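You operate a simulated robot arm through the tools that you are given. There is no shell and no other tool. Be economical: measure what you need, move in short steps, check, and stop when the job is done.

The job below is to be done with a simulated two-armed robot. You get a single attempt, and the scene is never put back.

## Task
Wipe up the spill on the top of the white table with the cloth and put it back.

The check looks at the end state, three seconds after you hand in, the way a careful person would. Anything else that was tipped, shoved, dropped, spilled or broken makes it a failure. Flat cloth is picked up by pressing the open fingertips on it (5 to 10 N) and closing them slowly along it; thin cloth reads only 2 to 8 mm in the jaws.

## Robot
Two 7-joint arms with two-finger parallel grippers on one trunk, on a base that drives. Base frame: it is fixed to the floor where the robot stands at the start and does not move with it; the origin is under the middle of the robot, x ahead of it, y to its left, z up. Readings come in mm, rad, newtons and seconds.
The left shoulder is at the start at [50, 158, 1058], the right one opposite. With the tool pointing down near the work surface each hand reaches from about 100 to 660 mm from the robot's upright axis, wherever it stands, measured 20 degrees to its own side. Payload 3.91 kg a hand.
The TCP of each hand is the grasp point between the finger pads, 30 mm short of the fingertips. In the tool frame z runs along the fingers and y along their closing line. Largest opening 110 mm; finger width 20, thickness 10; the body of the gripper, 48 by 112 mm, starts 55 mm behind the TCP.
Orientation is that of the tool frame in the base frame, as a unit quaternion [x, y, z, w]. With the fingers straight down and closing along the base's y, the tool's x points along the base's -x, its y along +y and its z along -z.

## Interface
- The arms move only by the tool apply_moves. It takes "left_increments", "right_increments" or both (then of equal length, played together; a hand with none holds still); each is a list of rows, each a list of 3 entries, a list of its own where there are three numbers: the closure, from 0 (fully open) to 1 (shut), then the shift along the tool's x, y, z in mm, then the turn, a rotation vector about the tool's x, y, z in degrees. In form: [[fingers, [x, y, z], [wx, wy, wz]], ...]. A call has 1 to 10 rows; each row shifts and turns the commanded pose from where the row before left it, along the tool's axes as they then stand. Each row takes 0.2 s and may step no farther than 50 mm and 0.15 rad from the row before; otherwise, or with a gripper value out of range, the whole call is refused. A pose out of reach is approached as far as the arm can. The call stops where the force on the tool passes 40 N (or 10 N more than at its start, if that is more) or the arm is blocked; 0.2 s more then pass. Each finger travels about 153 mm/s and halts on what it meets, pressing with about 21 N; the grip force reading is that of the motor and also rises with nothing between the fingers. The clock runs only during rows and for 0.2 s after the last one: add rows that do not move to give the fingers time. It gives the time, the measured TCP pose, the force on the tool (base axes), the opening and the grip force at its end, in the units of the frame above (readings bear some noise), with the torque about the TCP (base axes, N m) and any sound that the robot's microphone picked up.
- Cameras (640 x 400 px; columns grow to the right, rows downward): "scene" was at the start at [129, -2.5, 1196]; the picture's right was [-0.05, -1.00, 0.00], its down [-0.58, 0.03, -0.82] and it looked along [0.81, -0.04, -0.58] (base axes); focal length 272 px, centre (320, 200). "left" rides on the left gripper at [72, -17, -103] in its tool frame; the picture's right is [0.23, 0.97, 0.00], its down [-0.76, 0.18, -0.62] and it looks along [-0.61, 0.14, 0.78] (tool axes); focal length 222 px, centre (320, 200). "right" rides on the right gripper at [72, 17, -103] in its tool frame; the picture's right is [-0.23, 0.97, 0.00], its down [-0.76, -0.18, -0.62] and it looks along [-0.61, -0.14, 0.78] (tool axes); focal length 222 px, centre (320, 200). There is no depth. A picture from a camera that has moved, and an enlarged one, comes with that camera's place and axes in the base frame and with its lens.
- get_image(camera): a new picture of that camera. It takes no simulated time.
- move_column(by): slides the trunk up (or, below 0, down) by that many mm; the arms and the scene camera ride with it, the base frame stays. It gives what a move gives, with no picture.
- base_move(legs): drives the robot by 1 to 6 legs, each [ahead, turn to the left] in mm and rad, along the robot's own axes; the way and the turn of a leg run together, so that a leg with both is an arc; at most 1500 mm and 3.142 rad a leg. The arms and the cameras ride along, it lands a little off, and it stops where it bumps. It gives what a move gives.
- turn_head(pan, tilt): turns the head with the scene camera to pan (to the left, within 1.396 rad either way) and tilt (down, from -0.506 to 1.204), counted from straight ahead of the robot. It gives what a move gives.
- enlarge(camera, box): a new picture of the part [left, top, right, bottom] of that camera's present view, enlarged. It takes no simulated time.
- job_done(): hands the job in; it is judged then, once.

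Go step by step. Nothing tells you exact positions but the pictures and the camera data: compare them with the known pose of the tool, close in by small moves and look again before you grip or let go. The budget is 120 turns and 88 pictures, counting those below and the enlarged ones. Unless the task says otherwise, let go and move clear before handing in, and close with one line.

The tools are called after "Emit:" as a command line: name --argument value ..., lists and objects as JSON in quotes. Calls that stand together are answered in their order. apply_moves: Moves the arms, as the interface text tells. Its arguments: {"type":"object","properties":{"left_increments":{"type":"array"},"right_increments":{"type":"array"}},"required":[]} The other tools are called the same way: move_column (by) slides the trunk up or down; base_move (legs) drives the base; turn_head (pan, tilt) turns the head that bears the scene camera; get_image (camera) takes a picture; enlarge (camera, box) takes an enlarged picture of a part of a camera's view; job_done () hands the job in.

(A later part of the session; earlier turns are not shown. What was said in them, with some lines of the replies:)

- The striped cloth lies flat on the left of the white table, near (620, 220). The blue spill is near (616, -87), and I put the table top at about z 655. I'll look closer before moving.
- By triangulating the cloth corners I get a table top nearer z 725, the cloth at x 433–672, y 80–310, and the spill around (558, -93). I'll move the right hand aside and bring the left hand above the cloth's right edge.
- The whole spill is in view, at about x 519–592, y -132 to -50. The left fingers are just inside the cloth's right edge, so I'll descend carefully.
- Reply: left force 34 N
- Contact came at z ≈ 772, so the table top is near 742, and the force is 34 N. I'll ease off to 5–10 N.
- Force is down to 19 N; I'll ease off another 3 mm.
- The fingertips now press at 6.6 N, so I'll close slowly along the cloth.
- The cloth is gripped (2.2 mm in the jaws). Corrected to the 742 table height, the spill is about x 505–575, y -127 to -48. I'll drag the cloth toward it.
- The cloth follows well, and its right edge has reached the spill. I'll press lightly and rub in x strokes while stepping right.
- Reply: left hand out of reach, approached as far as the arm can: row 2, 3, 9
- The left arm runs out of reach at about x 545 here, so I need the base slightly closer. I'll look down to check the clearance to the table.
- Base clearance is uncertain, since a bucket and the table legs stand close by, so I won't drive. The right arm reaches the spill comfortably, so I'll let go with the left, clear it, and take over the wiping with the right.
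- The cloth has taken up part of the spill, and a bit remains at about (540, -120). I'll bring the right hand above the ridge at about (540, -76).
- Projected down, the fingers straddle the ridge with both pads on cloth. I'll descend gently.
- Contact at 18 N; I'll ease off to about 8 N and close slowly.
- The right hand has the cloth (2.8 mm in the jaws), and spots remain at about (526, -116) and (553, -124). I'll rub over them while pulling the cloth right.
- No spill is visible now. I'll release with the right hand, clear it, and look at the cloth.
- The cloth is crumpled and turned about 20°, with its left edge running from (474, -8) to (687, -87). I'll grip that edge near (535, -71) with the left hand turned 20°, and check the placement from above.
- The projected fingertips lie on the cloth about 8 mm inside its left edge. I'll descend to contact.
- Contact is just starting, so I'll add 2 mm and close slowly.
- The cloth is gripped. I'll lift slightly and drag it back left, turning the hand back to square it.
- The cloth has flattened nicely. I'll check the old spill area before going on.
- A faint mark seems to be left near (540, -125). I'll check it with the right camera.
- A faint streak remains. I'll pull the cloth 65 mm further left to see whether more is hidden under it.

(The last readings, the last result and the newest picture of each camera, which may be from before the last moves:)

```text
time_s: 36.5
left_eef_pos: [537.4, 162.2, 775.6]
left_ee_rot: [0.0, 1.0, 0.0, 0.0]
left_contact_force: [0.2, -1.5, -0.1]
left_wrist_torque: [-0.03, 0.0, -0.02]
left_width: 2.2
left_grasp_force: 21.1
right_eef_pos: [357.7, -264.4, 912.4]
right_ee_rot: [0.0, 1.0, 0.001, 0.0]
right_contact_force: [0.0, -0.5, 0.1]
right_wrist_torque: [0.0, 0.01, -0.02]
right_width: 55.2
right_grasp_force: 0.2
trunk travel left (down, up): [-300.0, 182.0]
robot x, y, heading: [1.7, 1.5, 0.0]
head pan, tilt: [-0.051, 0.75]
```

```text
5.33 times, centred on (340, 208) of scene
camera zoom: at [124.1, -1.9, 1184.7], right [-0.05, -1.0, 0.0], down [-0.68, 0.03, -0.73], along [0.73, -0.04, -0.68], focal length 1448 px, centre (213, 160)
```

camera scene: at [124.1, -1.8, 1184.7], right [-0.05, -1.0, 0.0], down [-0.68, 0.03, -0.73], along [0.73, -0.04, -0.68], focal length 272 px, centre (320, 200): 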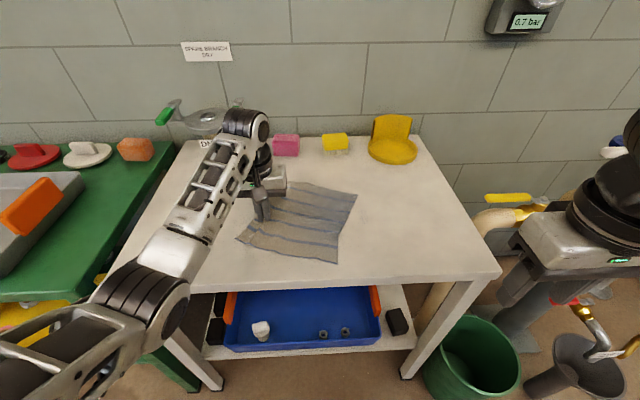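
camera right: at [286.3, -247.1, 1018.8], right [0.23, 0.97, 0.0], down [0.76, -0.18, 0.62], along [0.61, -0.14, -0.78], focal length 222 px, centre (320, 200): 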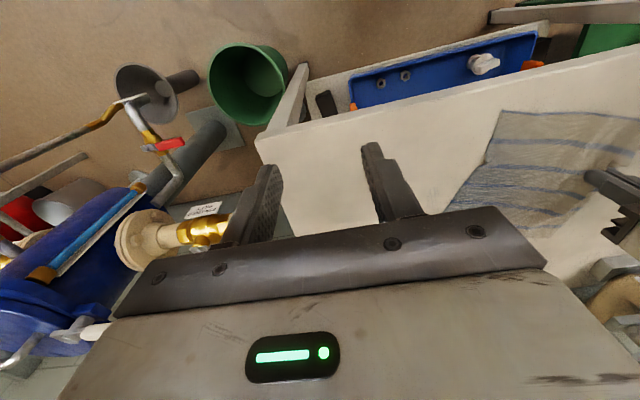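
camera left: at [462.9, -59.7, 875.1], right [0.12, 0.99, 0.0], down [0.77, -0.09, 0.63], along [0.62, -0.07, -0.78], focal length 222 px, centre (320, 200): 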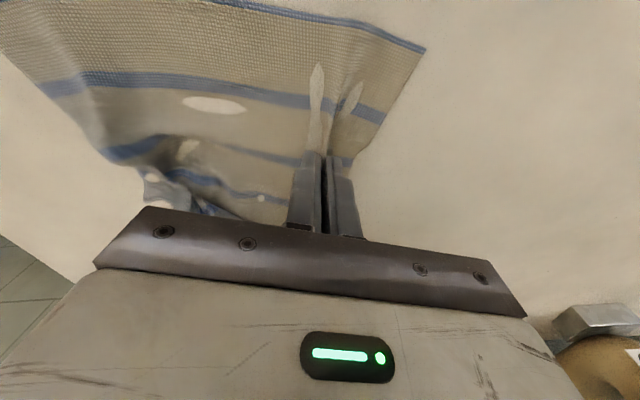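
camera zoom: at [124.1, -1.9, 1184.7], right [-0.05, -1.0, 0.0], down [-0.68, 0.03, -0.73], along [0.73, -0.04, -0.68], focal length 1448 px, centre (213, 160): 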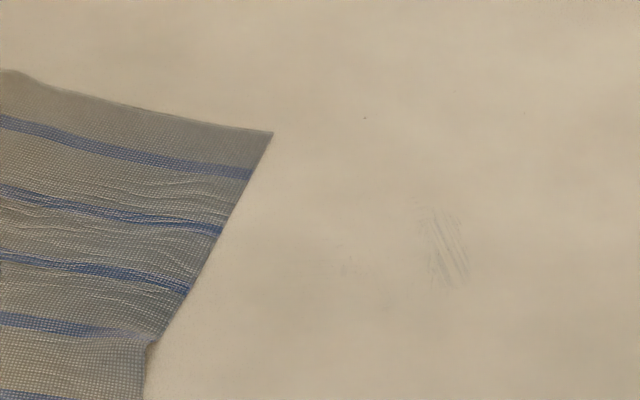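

Only one faint patch is left, at about (540, -124). I'll do another wiping pass: left hand off and away, right hand onto the cloth's right edge.

Emit:
apply_moves --left_increments '[[0.9, [0, 0, 0], [0, 0, 0]], [0.8, [0, 0, 0], [0, 0, 0]], [0.8, [0, 0, -15], [0, 0, 0]], [0.8, [0, 0, -40], [0, 0, 0]], [0.8, [0, 0, -45], [0, 0, 0]], [0.8, [25, 40, 0], [0, 0, 0]], [0.8, [25, 40, 0], [0, 0, 0]], [0.8, [25, 40, 0], [0, 0, 0]], [0.6, [25, 30, 0], [0, 0, 0]]]'

Emit:
apply_moves --right_increments '[[0.545, [-24.6, 35.9, 8], [0, 0, 0]], [0.545, [-24.6, 35.9, 8], [0, 0, 0]], [0.545, [-24.6, 35.9, 8], [0, 0, 0]], [0.545, [-24.6, 35.9, 8], [0, 0, 0]], [0.545, [-24.6, 35.9, 8], [0, 0, 0]], [0.545, [-24.6, 35.9, 8], [0, 0, 0]], [0.545, [-24.6, 35.9, 8], [0, 0, 7]], [0.545, [0, 0, 10], [0, 0, 7]], [0.545, [0, 0, 10], [0, 0, 8]], [0.545, [0, 0, 0], [0, 0, 0]]]'

Emit:
get_image --camera "right"

Emit:
get_image --camera "scene"

```text
time_s: 38.5
left_eef_pos: [435.2, 314.2, 874.4]
left_ee_rot: [0.0, 1.0, 0.0, 0.0]
left_contact_force: [-0.5, 0.9, 0.1]
left_wrist_torque: [0.02, 0.02, 0.01]
left_width: 44.1
left_grasp_force: 0.2
right_eef_pos: [357.6, -264.4, 913.3]
right_ee_rot: [0.0, 1.0, 0.001, 0.0]
right_contact_force: [0.1, 0.9, -0.4]
right_wrist_torque: [0.01, -0.05, -0.02]
right_width: 55.0
right_grasp_force: 0.2
trunk travel left (down, up): [-300.0, 182.0]
robot x, y, heading: [0.4, -3.0, 0.001]
head pan, tilt: [-0.051, 0.75]
```

```text
time_s: 40.7
left_eef_pos: [436.2, 313.8, 874.7]
left_ee_rot: [0.001, 1.0, -0.001, 0.0]
left_contact_force: [0.6, 0.2, 0.3]
left_wrist_torque: [0.01, 0.0, 0.04]
left_width: 44.0
left_grasp_force: 0.1
right_eef_pos: [528.1, -13.0, 836.1]
right_ee_rot: [0.191, 0.981, 0.0, 0.0]
right_contact_force: [0.8, 0.0, 0.4]
right_wrist_torque: [0.01, 0.01, 0.0]
right_width: 49.7
right_grasp_force: 0.1
trunk travel left (down, up): [-300.0, 182.0]
robot x, y, heading: [-0.0, 1.1, 0.002]
head pan, tilt: [-0.051, 0.75]
```

```text
58 pictures are left
camera right: at [468.1, 30.5, 941.7], right [0.58, 0.82, 0.0], down [0.64, -0.45, 0.62], along [0.51, -0.36, -0.78], focal length 222 px, centre (320, 200)
```

right: 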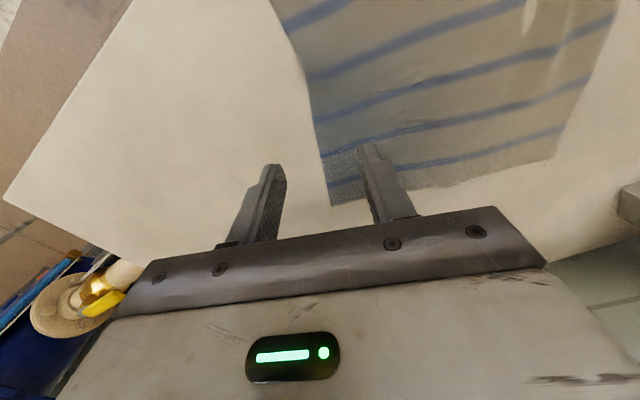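

```text
57 pictures are left
camera scene: at [124.1, -1.9, 1184.7], right [-0.05, -1.0, 0.0], down [-0.68, 0.03, -0.73], along [0.73, -0.04, -0.68], focal length 272 px, centre (320, 200)
```

scene: 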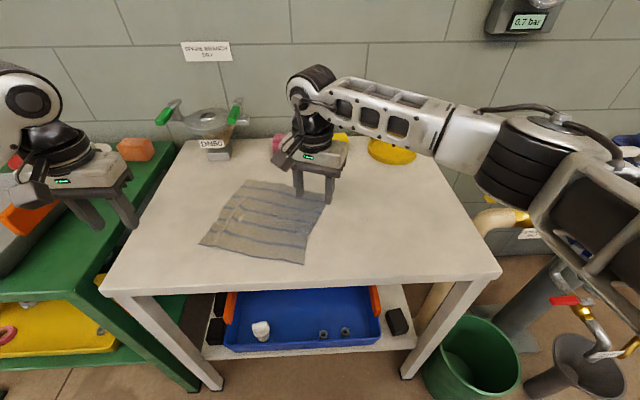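

The fingers are centred over the edge, so I'll shift 45 mm inward and descend.

Emit:
apply_moves --right_increments '[[0.545, [0, 45, 0], [0, 0, 0]], [0.545, [0, 0, 35], [0, 0, 0]], [0.545, [0, 0, 25], [0, 0, 0]], [0.545, [0, 0, 4], [0, 0, 0]], [0.545, [0, 0, 2], [0, 0, 0]], [0.545, [0, 0, 0], [0, 0, 0]]]'

Emit:
get_image --camera "right"

```text
time_s: 42.1
left_eef_pos: [434.5, 312.8, 874.5]
left_ee_rot: [0.0, 1.0, 0.0, 0.0]
left_contact_force: [0.4, 0.4, 0.1]
left_wrist_torque: [-0.01, -0.02, -0.01]
left_width: 44.1
left_grasp_force: 0.1
right_eef_pos: [546.9, 27.3, 771.3]
right_ee_rot: [0.192, 0.981, 0.001, 0.001]
right_contact_force: [2.4, -2.6, 9.6]
right_wrist_torque: [-0.31, 0.05, 0.08]
right_width: 50.7
right_grasp_force: 0.5
trunk travel left (down, up): [-300.0, 182.0]
robot x, y, heading: [4.4, 1.6, 0.002]
head pan, tilt: [-0.051, 0.75]
```

```text
56 pictures are left
camera right: at [486.9, 71.1, 876.5], right [0.58, 0.82, 0.0], down [0.64, -0.45, 0.62], along [0.51, -0.36, -0.78], focal length 222 px, centre (320, 200)
```

right: 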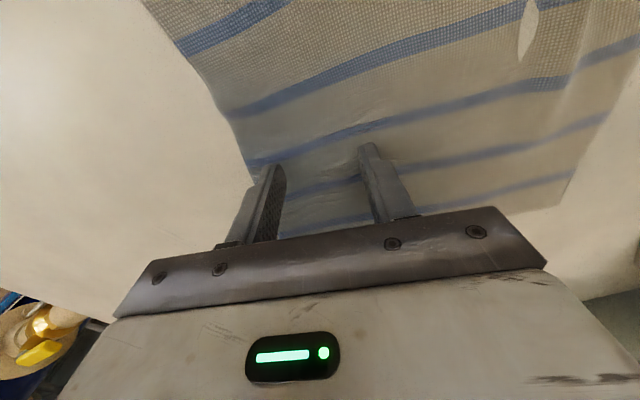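

Both fingertips are on the cloth at 9.6 N. Closing slowly.

Emit:
apply_moves --right_increments '[[0.6, [0, 0, 0], [0, 0, 0]], [0.65, [0, 0, 0], [0, 0, 0]], [0.7, [0, 0, 0], [0, 0, 0]], [0.75, [0, 0, 0], [0, 0, 0]], [0.8, [0, 0, 0], [0, 0, 0]], [0.85, [0, 0, 0], [0, 0, 0]], [0.9, [0, 0, 0], [0, 0, 0]], [0.95, [0, 0, 0], [0, 0, 0]], [1, [0, 0, 0], [0, 0, 0]], [1, [0, 0, 0], [0, 0, 0]]]'

Emit:
get_image --camera "right"

```text
time_s: 44.3
left_eef_pos: [435.0, 313.6, 875.1]
left_ee_rot: [0.0, 1.0, 0.0, 0.001]
left_contact_force: [-0.2, -0.2, -0.8]
left_wrist_torque: [0.01, 0.02, 0.03]
left_width: 44.0
left_grasp_force: 0.0
right_eef_pos: [546.3, 28.5, 770.8]
right_ee_rot: [0.192, 0.981, -0.001, 0.001]
right_contact_force: [-0.1, -4.3, 15.6]
right_wrist_torque: [-0.26, 0.03, 0.04]
right_width: 2.2
right_grasp_force: 21.2
trunk travel left (down, up): [-300.0, 182.0]
robot x, y, heading: [-1.9, -1.1, 0.004]
head pan, tilt: [-0.051, 0.75]
```

```text
55 pictures are left
camera right: at [486.1, 71.0, 876.4], right [0.58, 0.82, 0.0], down [0.64, -0.45, 0.62], along [0.51, -0.36, -0.78], focal length 222 px, centre (320, 200)
```

right: 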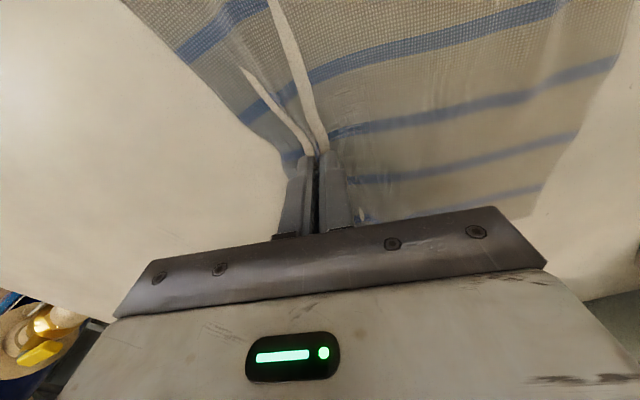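

Gripped. I'll square the hand, drag to the edge of the patch, then press and rub.

Emit:
apply_moves --right_increments '[[1, [0, 0, -3], [0, 0, -7.3]], [1, [0, 0, 0], [0, 0, -7.3]], [1, [0, 0, 0], [0, 0, -7.4]], [1, [1, -33, 0], [0, 0, 0]], [1, [1, -33, 0], [0, 0, 0]], [1, [1, -33, 0], [0, 0, 0]], [1, [1, -33, 0], [0, 0, 0]], [1, [0, 0, 3], [0, 0, 0]]]'

Emit:
get_image --camera "right"

```text
time_s: 46.1
left_eef_pos: [435.4, 313.2, 873.7]
left_ee_rot: [0.0, 1.0, 0.0, 0.0]
left_contact_force: [0.5, 0.7, 0.0]
left_wrist_torque: [0.02, 0.0, 0.08]
left_width: 44.1
left_grasp_force: 0.0
right_eef_pos: [542.5, -103.9, 771.2]
right_ee_rot: [0.001, 1.0, 0.001, 0.0]
right_contact_force: [-1.0, -1.4, 3.2]
right_wrist_torque: [-0.01, -0.01, -0.03]
right_width: 2.4
right_grasp_force: 20.8
trunk travel left (down, up): [-300.0, 182.0]
robot x, y, heading: [1.2, 0.6, -0.0]
head pan, tilt: [-0.051, 0.75]
```

```text
54 pictures are left
camera right: at [471.0, -86.2, 876.7], right [0.23, 0.97, 0.0], down [0.76, -0.18, 0.62], along [0.61, -0.14, -0.78], focal length 222 px, centre (320, 200)
```

right: 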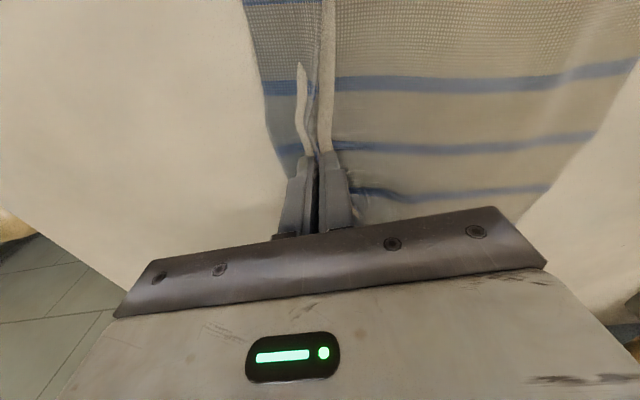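

The cloth edge now lies over the patch. I'll press about 8 N and rub densely across it.

Emit:
apply_moves --right_increments '[[1, [0, -6, 1.5], [0, 0, 0]], [1, [-25, 0, 0], [0, 0, 0]], [1, [28, -3, 0], [0, 0, 0]], [1, [28, -3, 0], [0, 0, 0]], [1, [-28, -3, 0], [0, 0, 0]], [1, [-28, -3, 0], [0, 0, 0]], [1, [28, -3, 0], [0, 0, 0]], [1, [28, -3, 0], [0, 0, 0]], [1, [-28, -3, 0], [0, 0, 0]], [1, [-28, -3, 0], [0, 0, 0]]]'

Emit:
apply_moves --right_increments '[[1, [28, -3, 0], [0, 0, 0]], [1, [28, -3, 0], [0, 0, 0]], [1, [-28, -3, 0], [0, 0, 0]], [1, [-28, -3, 0], [0, 0, 0]], [1, [28, -3, 0], [0, 0, 0]], [1, [28, -3, 0], [0, 0, 0]], [1, [-28, -10, 0], [0, 0, 0]], [1, [0, -15, 0], [0, 0, 0]]]'

Emit:
get_image --camera "right"

Emit:
get_image --camera "scene"

```text
time_s: 48.3
left_eef_pos: [434.5, 313.5, 874.8]
left_ee_rot: [0.001, 1.0, -0.002, 0.001]
left_contact_force: [-0.2, -0.6, -1.0]
left_wrist_torque: [0.02, 0.0, 0.02]
left_width: 43.9
left_grasp_force: 0.1
right_eef_pos: [565.6, -131.9, 772.4]
right_ee_rot: [0.0, 1.0, 0.0, 0.002]
right_contact_force: [-9.4, 0.6, 27.0]
right_wrist_torque: [-0.11, 0.31, -0.08]
right_width: 2.2
right_grasp_force: 21.0
trunk travel left (down, up): [-300.0, 182.0]
robot x, y, heading: [-1.1, -0.2, 0.003]
head pan, tilt: [-0.051, 0.75]
```

```text
time_s: 50.1
left_eef_pos: [435.0, 314.5, 874.6]
left_ee_rot: [0.001, 1.0, 0.0, 0.0]
left_contact_force: [0.3, -0.5, 0.5]
left_wrist_torque: [-0.01, 0.0, 0.02]
left_width: 44.1
left_grasp_force: 0.1
right_eef_pos: [537.5, -173.4, 770.6]
right_ee_rot: [0.0, 1.0, 0.0, 0.003]
right_contact_force: [0.1, 7.0, 19.7]
right_wrist_torque: [0.15, -0.01, 0.0]
right_width: 2.5
right_grasp_force: 21.1
trunk travel left (down, up): [-300.0, 182.0]
robot x, y, heading: [-0.6, -2.1, -0.004]
head pan, tilt: [-0.051, 0.75]
```

```text
53 pictures are left
camera right: at [465.6, -156.3, 876.3], right [0.23, 0.97, 0.0], down [0.76, -0.18, 0.63], along [0.61, -0.14, -0.78], focal length 222 px, centre (320, 200)
```

right: 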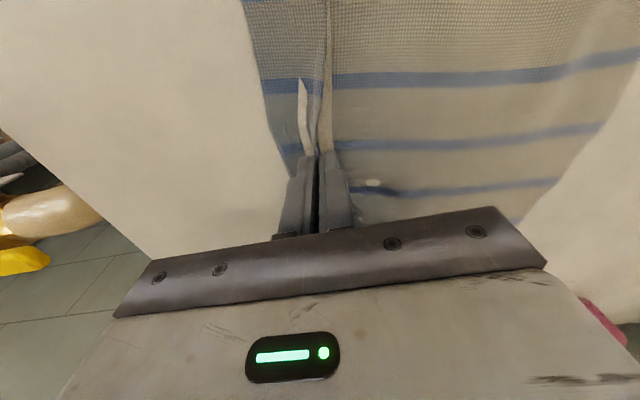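

```text
52 pictures are left
camera scene: at [122.6, -0.9, 1184.9], right [-0.05, -1.0, 0.0], down [-0.68, 0.03, -0.73], along [0.73, -0.04, -0.68], focal length 272 px, centre (320, 200)
```

scene: 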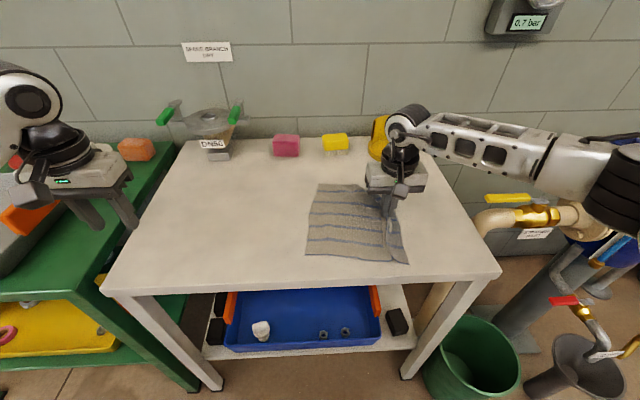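

The cloth lies straighter now. I'll release with the right hand and clear it, then measure the left edge.

Emit:
apply_moves --right_increments '[[0.9, [0, 0, -2], [0, 0, 0]], [0.8, [0, 0, -1], [0, 0, 0]], [0.8, [0, 0, -15], [0, 0, 0]], [0.8, [0, 0, -40], [0, 0, 0]], [0.8, [0, 0, -45], [0, 0, 0]], [0.8, [45, -15, 0], [0, 0, 0]], [0.8, [45, -15, 0], [0, 0, 0]], [0.8, [45, -15, 0], [0, 0, 0]], [0.8, [45, -15, -10], [0, 0, 0]], [0.5, [45, -15, -10], [0, 0, 0]]]'

Emit:
enlarge --camera "scene" --box '[260, 150, 440, 280]'

```text
time_s: 52.3
left_eef_pos: [435.3, 313.7, 874.1]
left_ee_rot: [0.0, 1.0, 0.0, 0.0]
left_contact_force: [0.3, 0.0, 0.1]
left_wrist_torque: [-0.01, 0.01, -0.03]
left_width: 44.2
left_grasp_force: 0.0
right_eef_pos: [313.6, -250.2, 893.2]
right_ee_rot: [0.0, 1.0, 0.0, 0.0]
right_contact_force: [-0.1, -0.2, 0.4]
right_wrist_torque: [0.02, 0.0, -0.01]
right_width: 55.1
right_grasp_force: 0.0
trunk travel left (down, up): [-300.0, 182.0]
robot x, y, heading: [-0.7, -0.3, -0.007]
head pan, tilt: [-0.051, 0.75]
```

```text
3.08 times, centred on (350, 215) of scene
camera zoom: at [123.8, -2.0, 1184.8], right [-0.05, -1.0, 0.0], down [-0.68, 0.03, -0.73], along [0.73, -0.04, -0.68], focal length 835 px, centre (228, 154)
```

zoom: 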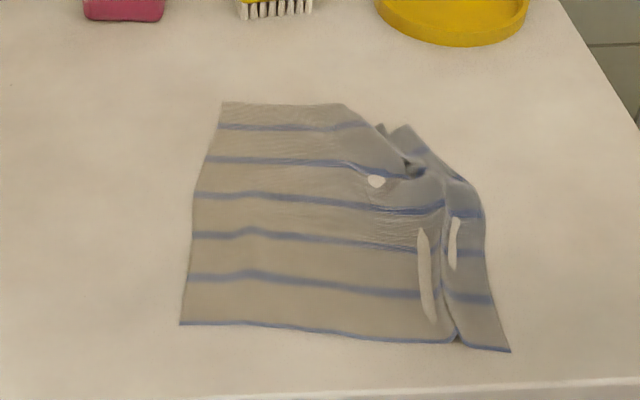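

The left edge now runs from (443, 11) to (663, -26), with its middle at about (553, -8). I'll bring the left hand to about (545, -50).

Emit:
apply_moves --left_increments '[[0.545, [-13.7, -45.5, 2], [0, 0, 0]], [0.545, [-13.7, -45.5, 2], [0, 0, 0]], [0.545, [-13.7, -45.5, 2], [0, 0, 0]], [0.545, [-13.7, -45.5, 2], [0, 0, 0]], [0.545, [-13.7, -45.5, 2], [0, 0, 0]], [0.545, [-13.7, -45.5, 2], [0, 0, 0]], [0.545, [-13.7, -45.5, 2], [0, 0, 0]], [0.545, [-13.7, -45.5, 2], [0, 0, 0]], [0.545, [0, 0, 38], [0, 0, 8]], [0.545, [0, 0, 0], [0, 0, 0]]]'

Emit:
get_image --camera "left"

```text
time_s: 54.5
left_eef_pos: [545.1, -53.6, 820.0]
left_ee_rot: [0.07, 0.998, 0.0, 0.001]
left_contact_force: [0.0, 0.1, 0.2]
left_wrist_torque: [0.02, -0.02, -0.04]
left_width: 50.1
left_grasp_force: 0.2
right_eef_pos: [313.9, -250.0, 892.4]
right_ee_rot: [0.0, 1.0, -0.001, 0.0]
right_contact_force: [-0.8, -0.3, -0.6]
right_wrist_torque: [0.01, 0.02, 0.0]
right_width: 55.2
right_grasp_force: 0.0
trunk travel left (down, up): [-300.0, 182.0]
robot x, y, heading: [1.6, -1.0, -0.001]
head pan, tilt: [-0.051, 0.75]
```

```text
50 pictures are left
camera left: at [472.3, -59.4, 923.1], right [-0.09, 1.0, 0.0], down [0.78, 0.07, 0.62], along [0.62, 0.05, -0.78], focal length 222 px, centre (320, 200)
```

left: 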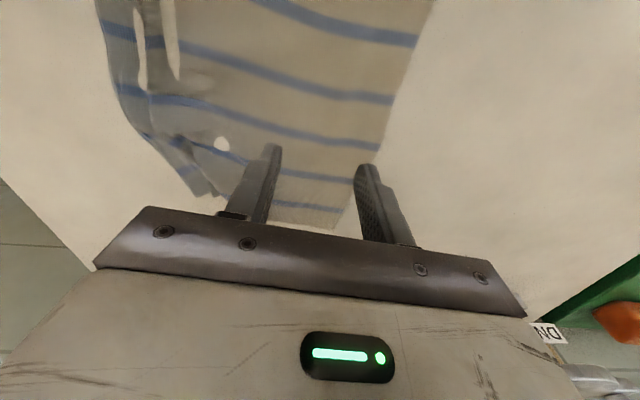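

The fingers are about 53 mm inside the edge. I'll shift 6 mm outward and descend.

Emit:
apply_moves --left_increments '[[0.545, [0, 6, 30], [0, 0, 0]], [0.545, [0, 0, 14], [0, 0, 0]], [0.545, [0, 0, 3], [0, 0, 0]], [0.545, [0, 0, 2.5], [0, 0, 0]], [0.545, [0, 0, 0], [0, 0, 0]]]'

```text
time_s: 55.7
left_eef_pos: [546.9, -46.2, 771.3]
left_ee_rot: [0.07, 0.998, 0.0, 0.001]
left_contact_force: [-0.7, 0.7, 7.3]
left_wrist_torque: [0.15, 0.01, 0.04]
left_width: 50.2
left_grasp_force: 0.0
right_eef_pos: [313.9, -249.1, 893.5]
right_ee_rot: [0.0, 1.0, 0.001, 0.0]
right_contact_force: [0.2, -0.1, -0.5]
right_wrist_torque: [0.02, -0.01, 0.0]
right_width: 55.0
right_grasp_force: 0.1
trunk travel left (down, up): [-300.0, 182.0]
robot x, y, heading: [4.0, -0.1, 0.002]
head pan, tilt: [-0.051, 0.75]
```

7.3 N, good. Closing slowly.

Emit:
apply_moves --left_increments '[[0.6, [0, 0, 0], [0, 0, 0]], [0.65, [0, 0, 0], [0, 0, 0]], [0.7, [0, 0, 0], [0, 0, 0]], [0.75, [0, 0, 0], [0, 0, 0]], [0.8, [0, 0, 0], [0, 0, 0]], [0.85, [0, 0, 0], [0, 0, 0]], [0.9, [0, 0, 0], [0, 0, 0]], [0.95, [0, 0, 0], [0, 0, 0]], [1, [0, 0, 0], [0, 0, 0]], [1, [0, 0, 0], [0, 0, 0]]]'

Emit:
apply_moves --left_increments '[[1, [0, 0, -2.5], [0, 0, 0]], [1, [0, 0, 0], [0, 0, -8]], [1, [0, 25, 0], [0, 0, 0]], [1, [0, 30, 0], [0, 0, 0]], [1, [0, 30, 0], [0, 0, 0]], [1, [0, 30, 0], [0, 0, 0]], [1, [0, 30, 0], [0, 0, 0]], [1, [0, 30, 0], [0, 0, 0]], [1, [0, 0, 0], [0, 0, 0]]]'

Emit:
get_image --camera "scene"

Emit:
enlarge --camera "scene" --box '[280, 170, 400, 245]'

```text
time_s: 57.9
left_eef_pos: [545.5, -46.1, 771.7]
left_ee_rot: [0.07, 0.998, 0.001, 0.001]
left_contact_force: [1.2, 0.9, 12.9]
left_wrist_torque: [0.13, 0.01, -0.02]
left_width: 2.2
left_grasp_force: 21.2
right_eef_pos: [313.1, -250.3, 894.4]
right_ee_rot: [0.0, 1.0, 0.0, -0.001]
right_contact_force: [0.0, 0.4, -0.7]
right_wrist_torque: [-0.01, 0.0, 0.02]
right_width: 55.0
right_grasp_force: 0.0
trunk travel left (down, up): [-300.0, 182.0]
robot x, y, heading: [1.1, -2.4, -0.003]
head pan, tilt: [-0.051, 0.75]
```

```text
time_s: 59.9
left_eef_pos: [548.5, 129.4, 774.0]
left_ee_rot: [0.0, 1.0, -0.001, 0.0]
left_contact_force: [0.4, -0.3, 0.5]
left_wrist_torque: [-0.01, -0.01, -0.02]
left_width: 2.3
left_grasp_force: 21.2
right_eef_pos: [312.7, -249.7, 894.0]
right_ee_rot: [0.0, 1.0, 0.001, -0.001]
right_contact_force: [0.6, 0.8, 0.0]
right_wrist_torque: [0.02, -0.01, 0.0]
right_width: 54.9
right_grasp_force: 0.0
trunk travel left (down, up): [-300.0, 182.0]
robot x, y, heading: [-0.7, -0.7, 0.002]
head pan, tilt: [-0.051, 0.75]
```

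```text
49 pictures are left
camera scene: at [124.1, -1.8, 1184.7], right [-0.05, -1.0, 0.0], down [-0.68, 0.03, -0.73], along [0.73, -0.04, -0.68], focal length 272 px, centre (320, 200)
```

scene: 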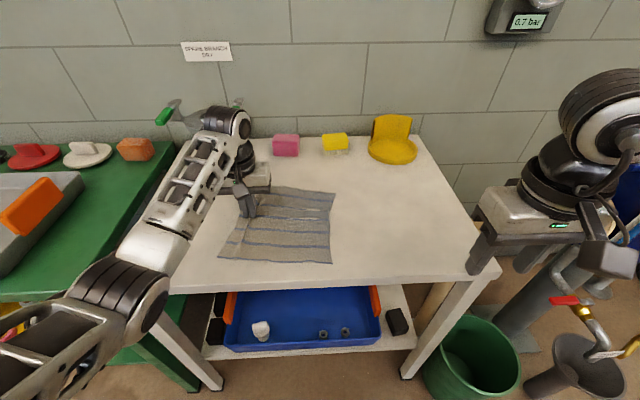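

```text
5.33 times, centred on (340, 208) of scene
camera zoom: at [124.1, -1.8, 1184.7], right [-0.05, -1.0, 0.0], down [-0.68, 0.03, -0.73], along [0.73, -0.04, -0.68], focal length 1448 px, centre (213, 160)
```

zoom: 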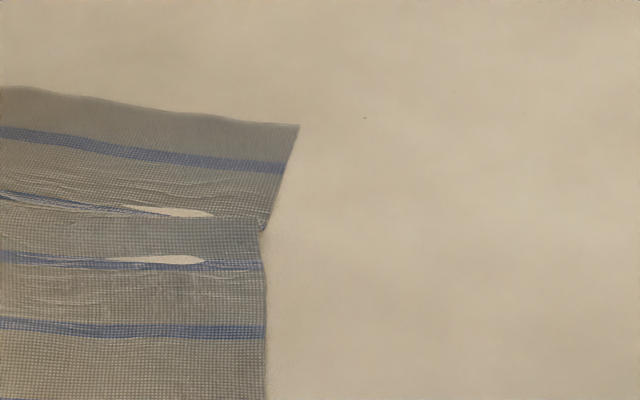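

The spill area is now clean. I'll drag the cloth the remaining 130 mm to its original place.

Emit:
apply_moves --left_increments '[[1, [2, 30, 0], [0, 0, 0]], [1, [2, 34, 0], [0, 0, 0]], [1, [2, 34, 0], [0, 0, 0]], [1, [0, 32, 0], [0, 0, 0]], [1, [0, 0, 0], [0, 0, 0]]]'

Emit:
apply_moves --left_increments '[[0.9, [0, 0, 0], [0, 0, 0]], [0.8, [0, 0, 0], [0, 0, 0]], [0.8, [0, 0, -15], [0, 0, 0]], [0.8, [0, 0, -40], [0, 0, 0]], [0.8, [0, 0, -45], [0, 0, 0]], [0.8, [40, 15, -10], [0, 0, 0]], [0.8, [40, 15, -10], [0, 0, 0]], [0.8, [40, 15, -10], [0, 0, 0]], [0.8, [40, 15, 0], [0, 0, 0]], [0.6, [40, 10, 0], [0, 0, 0]]]'

Emit:
get_image --camera "scene"

Emit:
get_image --camera "left"

```text
time_s: 61.1
left_eef_pos: [541.7, 258.8, 774.2]
left_ee_rot: [0.0, 1.0, 0.0, 0.0]
left_contact_force: [0.3, -0.9, 0.6]
left_wrist_torque: [0.0, 0.02, -0.02]
left_width: 2.1
left_grasp_force: 21.1
right_eef_pos: [313.2, -249.7, 893.5]
right_ee_rot: [-0.001, 1.0, 0.001, 0.0]
right_contact_force: [0.2, 0.2, -0.4]
right_wrist_torque: [-0.01, 0.0, -0.03]
right_width: 55.2
right_grasp_force: 0.0
trunk travel left (down, up): [-300.0, 182.0]
robot x, y, heading: [0.3, -0.8, -0.003]
head pan, tilt: [-0.051, 0.75]
```

```text
time_s: 63.3
left_eef_pos: [339.9, 327.8, 903.9]
left_ee_rot: [0.0, 1.0, 0.001, 0.0]
left_contact_force: [0.4, -0.5, 0.0]
left_wrist_torque: [0.03, 0.02, 0.01]
left_width: 44.0
left_grasp_force: 0.0
right_eef_pos: [313.2, -249.1, 893.4]
right_ee_rot: [-0.001, 1.0, 0.001, 0.0]
right_contact_force: [0.4, 0.5, -0.1]
right_wrist_torque: [-0.04, 0.0, -0.02]
right_width: 54.8
right_grasp_force: 0.0
trunk travel left (down, up): [-300.0, 182.0]
robot x, y, heading: [-0.4, 0.2, 0.003]
head pan, tilt: [-0.051, 0.75]
```

```text
47 pictures are left
camera scene: at [123.8, -1.9, 1184.8], right [-0.05, -1.0, 0.0], down [-0.68, 0.03, -0.73], along [0.73, -0.04, -0.68], focal length 272 px, centre (320, 200)
```

scene: 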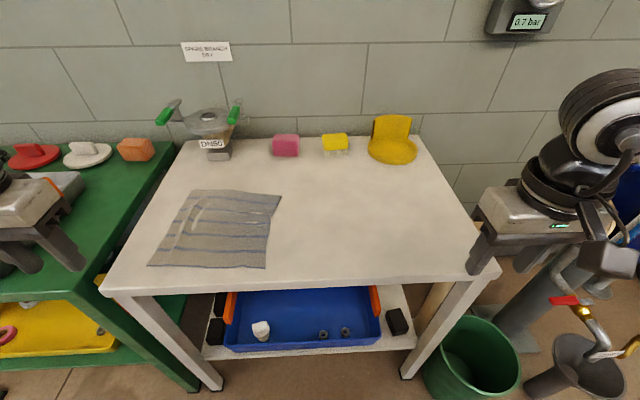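

```text
46 pictures are left
camera left: at [267.9, 312.2, 1007.2], right [-0.23, 0.97, 0.0], down [0.76, 0.18, 0.62], along [0.61, 0.14, -0.78], focal length 222 px, centre (320, 200)
```

left: 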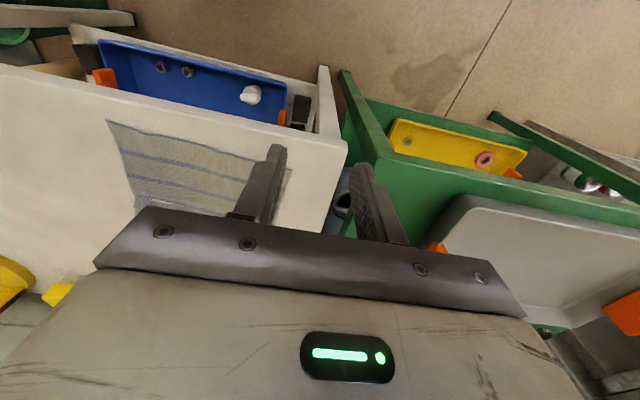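

The cloth looks back in place. I'll return the head to its starting view to compare, and check that the table is clean.

Emit:
turn_head --pan -0.054 --tilt 0.618

Emit:
enlarge --camera "scene" --box '[80, 160, 400, 360]'

Emit:
enlarge --camera "scene" --box '[270, 215, 430, 315]'

```text
time_s: 64.0
left_eef_pos: [340.3, 327.6, 903.3]
left_ee_rot: [0.0, 1.0, 0.0, 0.0]
left_contact_force: [0.3, -0.2, -0.2]
left_wrist_torque: [0.02, 0.01, 0.02]
left_width: 43.8
left_grasp_force: 0.1
right_eef_pos: [313.9, -249.8, 893.1]
right_ee_rot: [0.0, 1.0, 0.001, -0.001]
right_contact_force: [-0.8, -0.1, 0.2]
right_wrist_torque: [-0.01, 0.0, 0.0]
right_width: 54.9
right_grasp_force: 0.1
trunk travel left (down, up): [-300.0, 182.0]
robot x, y, heading: [-3.3, -1.7, 0.002]
head pan, tilt: [-0.054, 0.618]
```

```text
2.00 times, centred on (240, 260) of scene
camera zoom: at [129.0, -2.4, 1196.0], right [-0.05, -1.0, 0.0], down [-0.58, 0.03, -0.81], along [0.81, -0.04, -0.58], focal length 543 px, centre (480, 80)
```

zoom: 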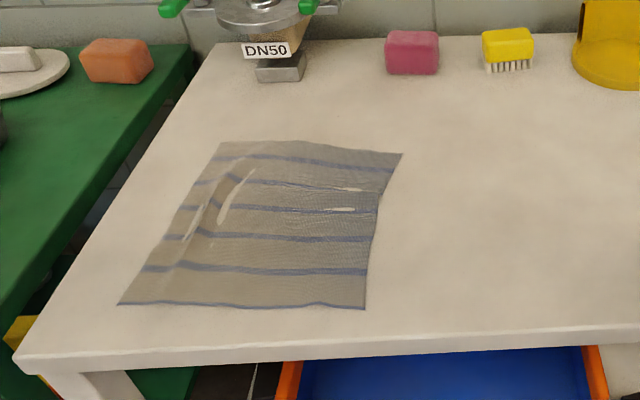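

```text
4.00 times, centred on (350, 265) of scene
camera zoom: at [129.0, -2.4, 1196.0], right [-0.05, -1.0, 0.0], down [-0.58, 0.03, -0.81], along [0.81, -0.04, -0.58], focal length 1086 px, centre (200, -60)
```

zoom: 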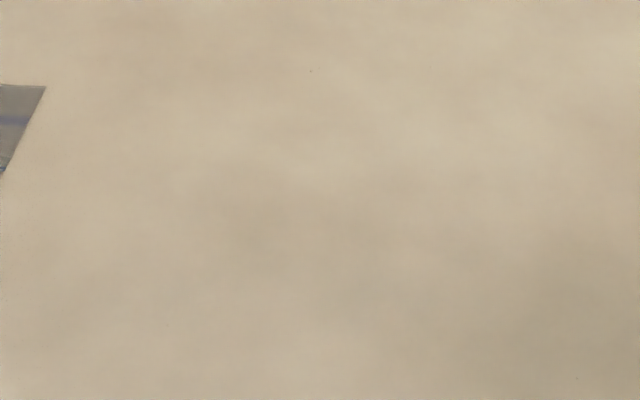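

The table is clean, the cloth lies within about 20 mm of its original outline, nothing else has moved, and both hands are clear. I'm handing in.

Emit:
job_done

```text
The job is handed in.
```

The spill is wiped up with no trace left in the last pictures, and the cloth is back in its place with a few creases.
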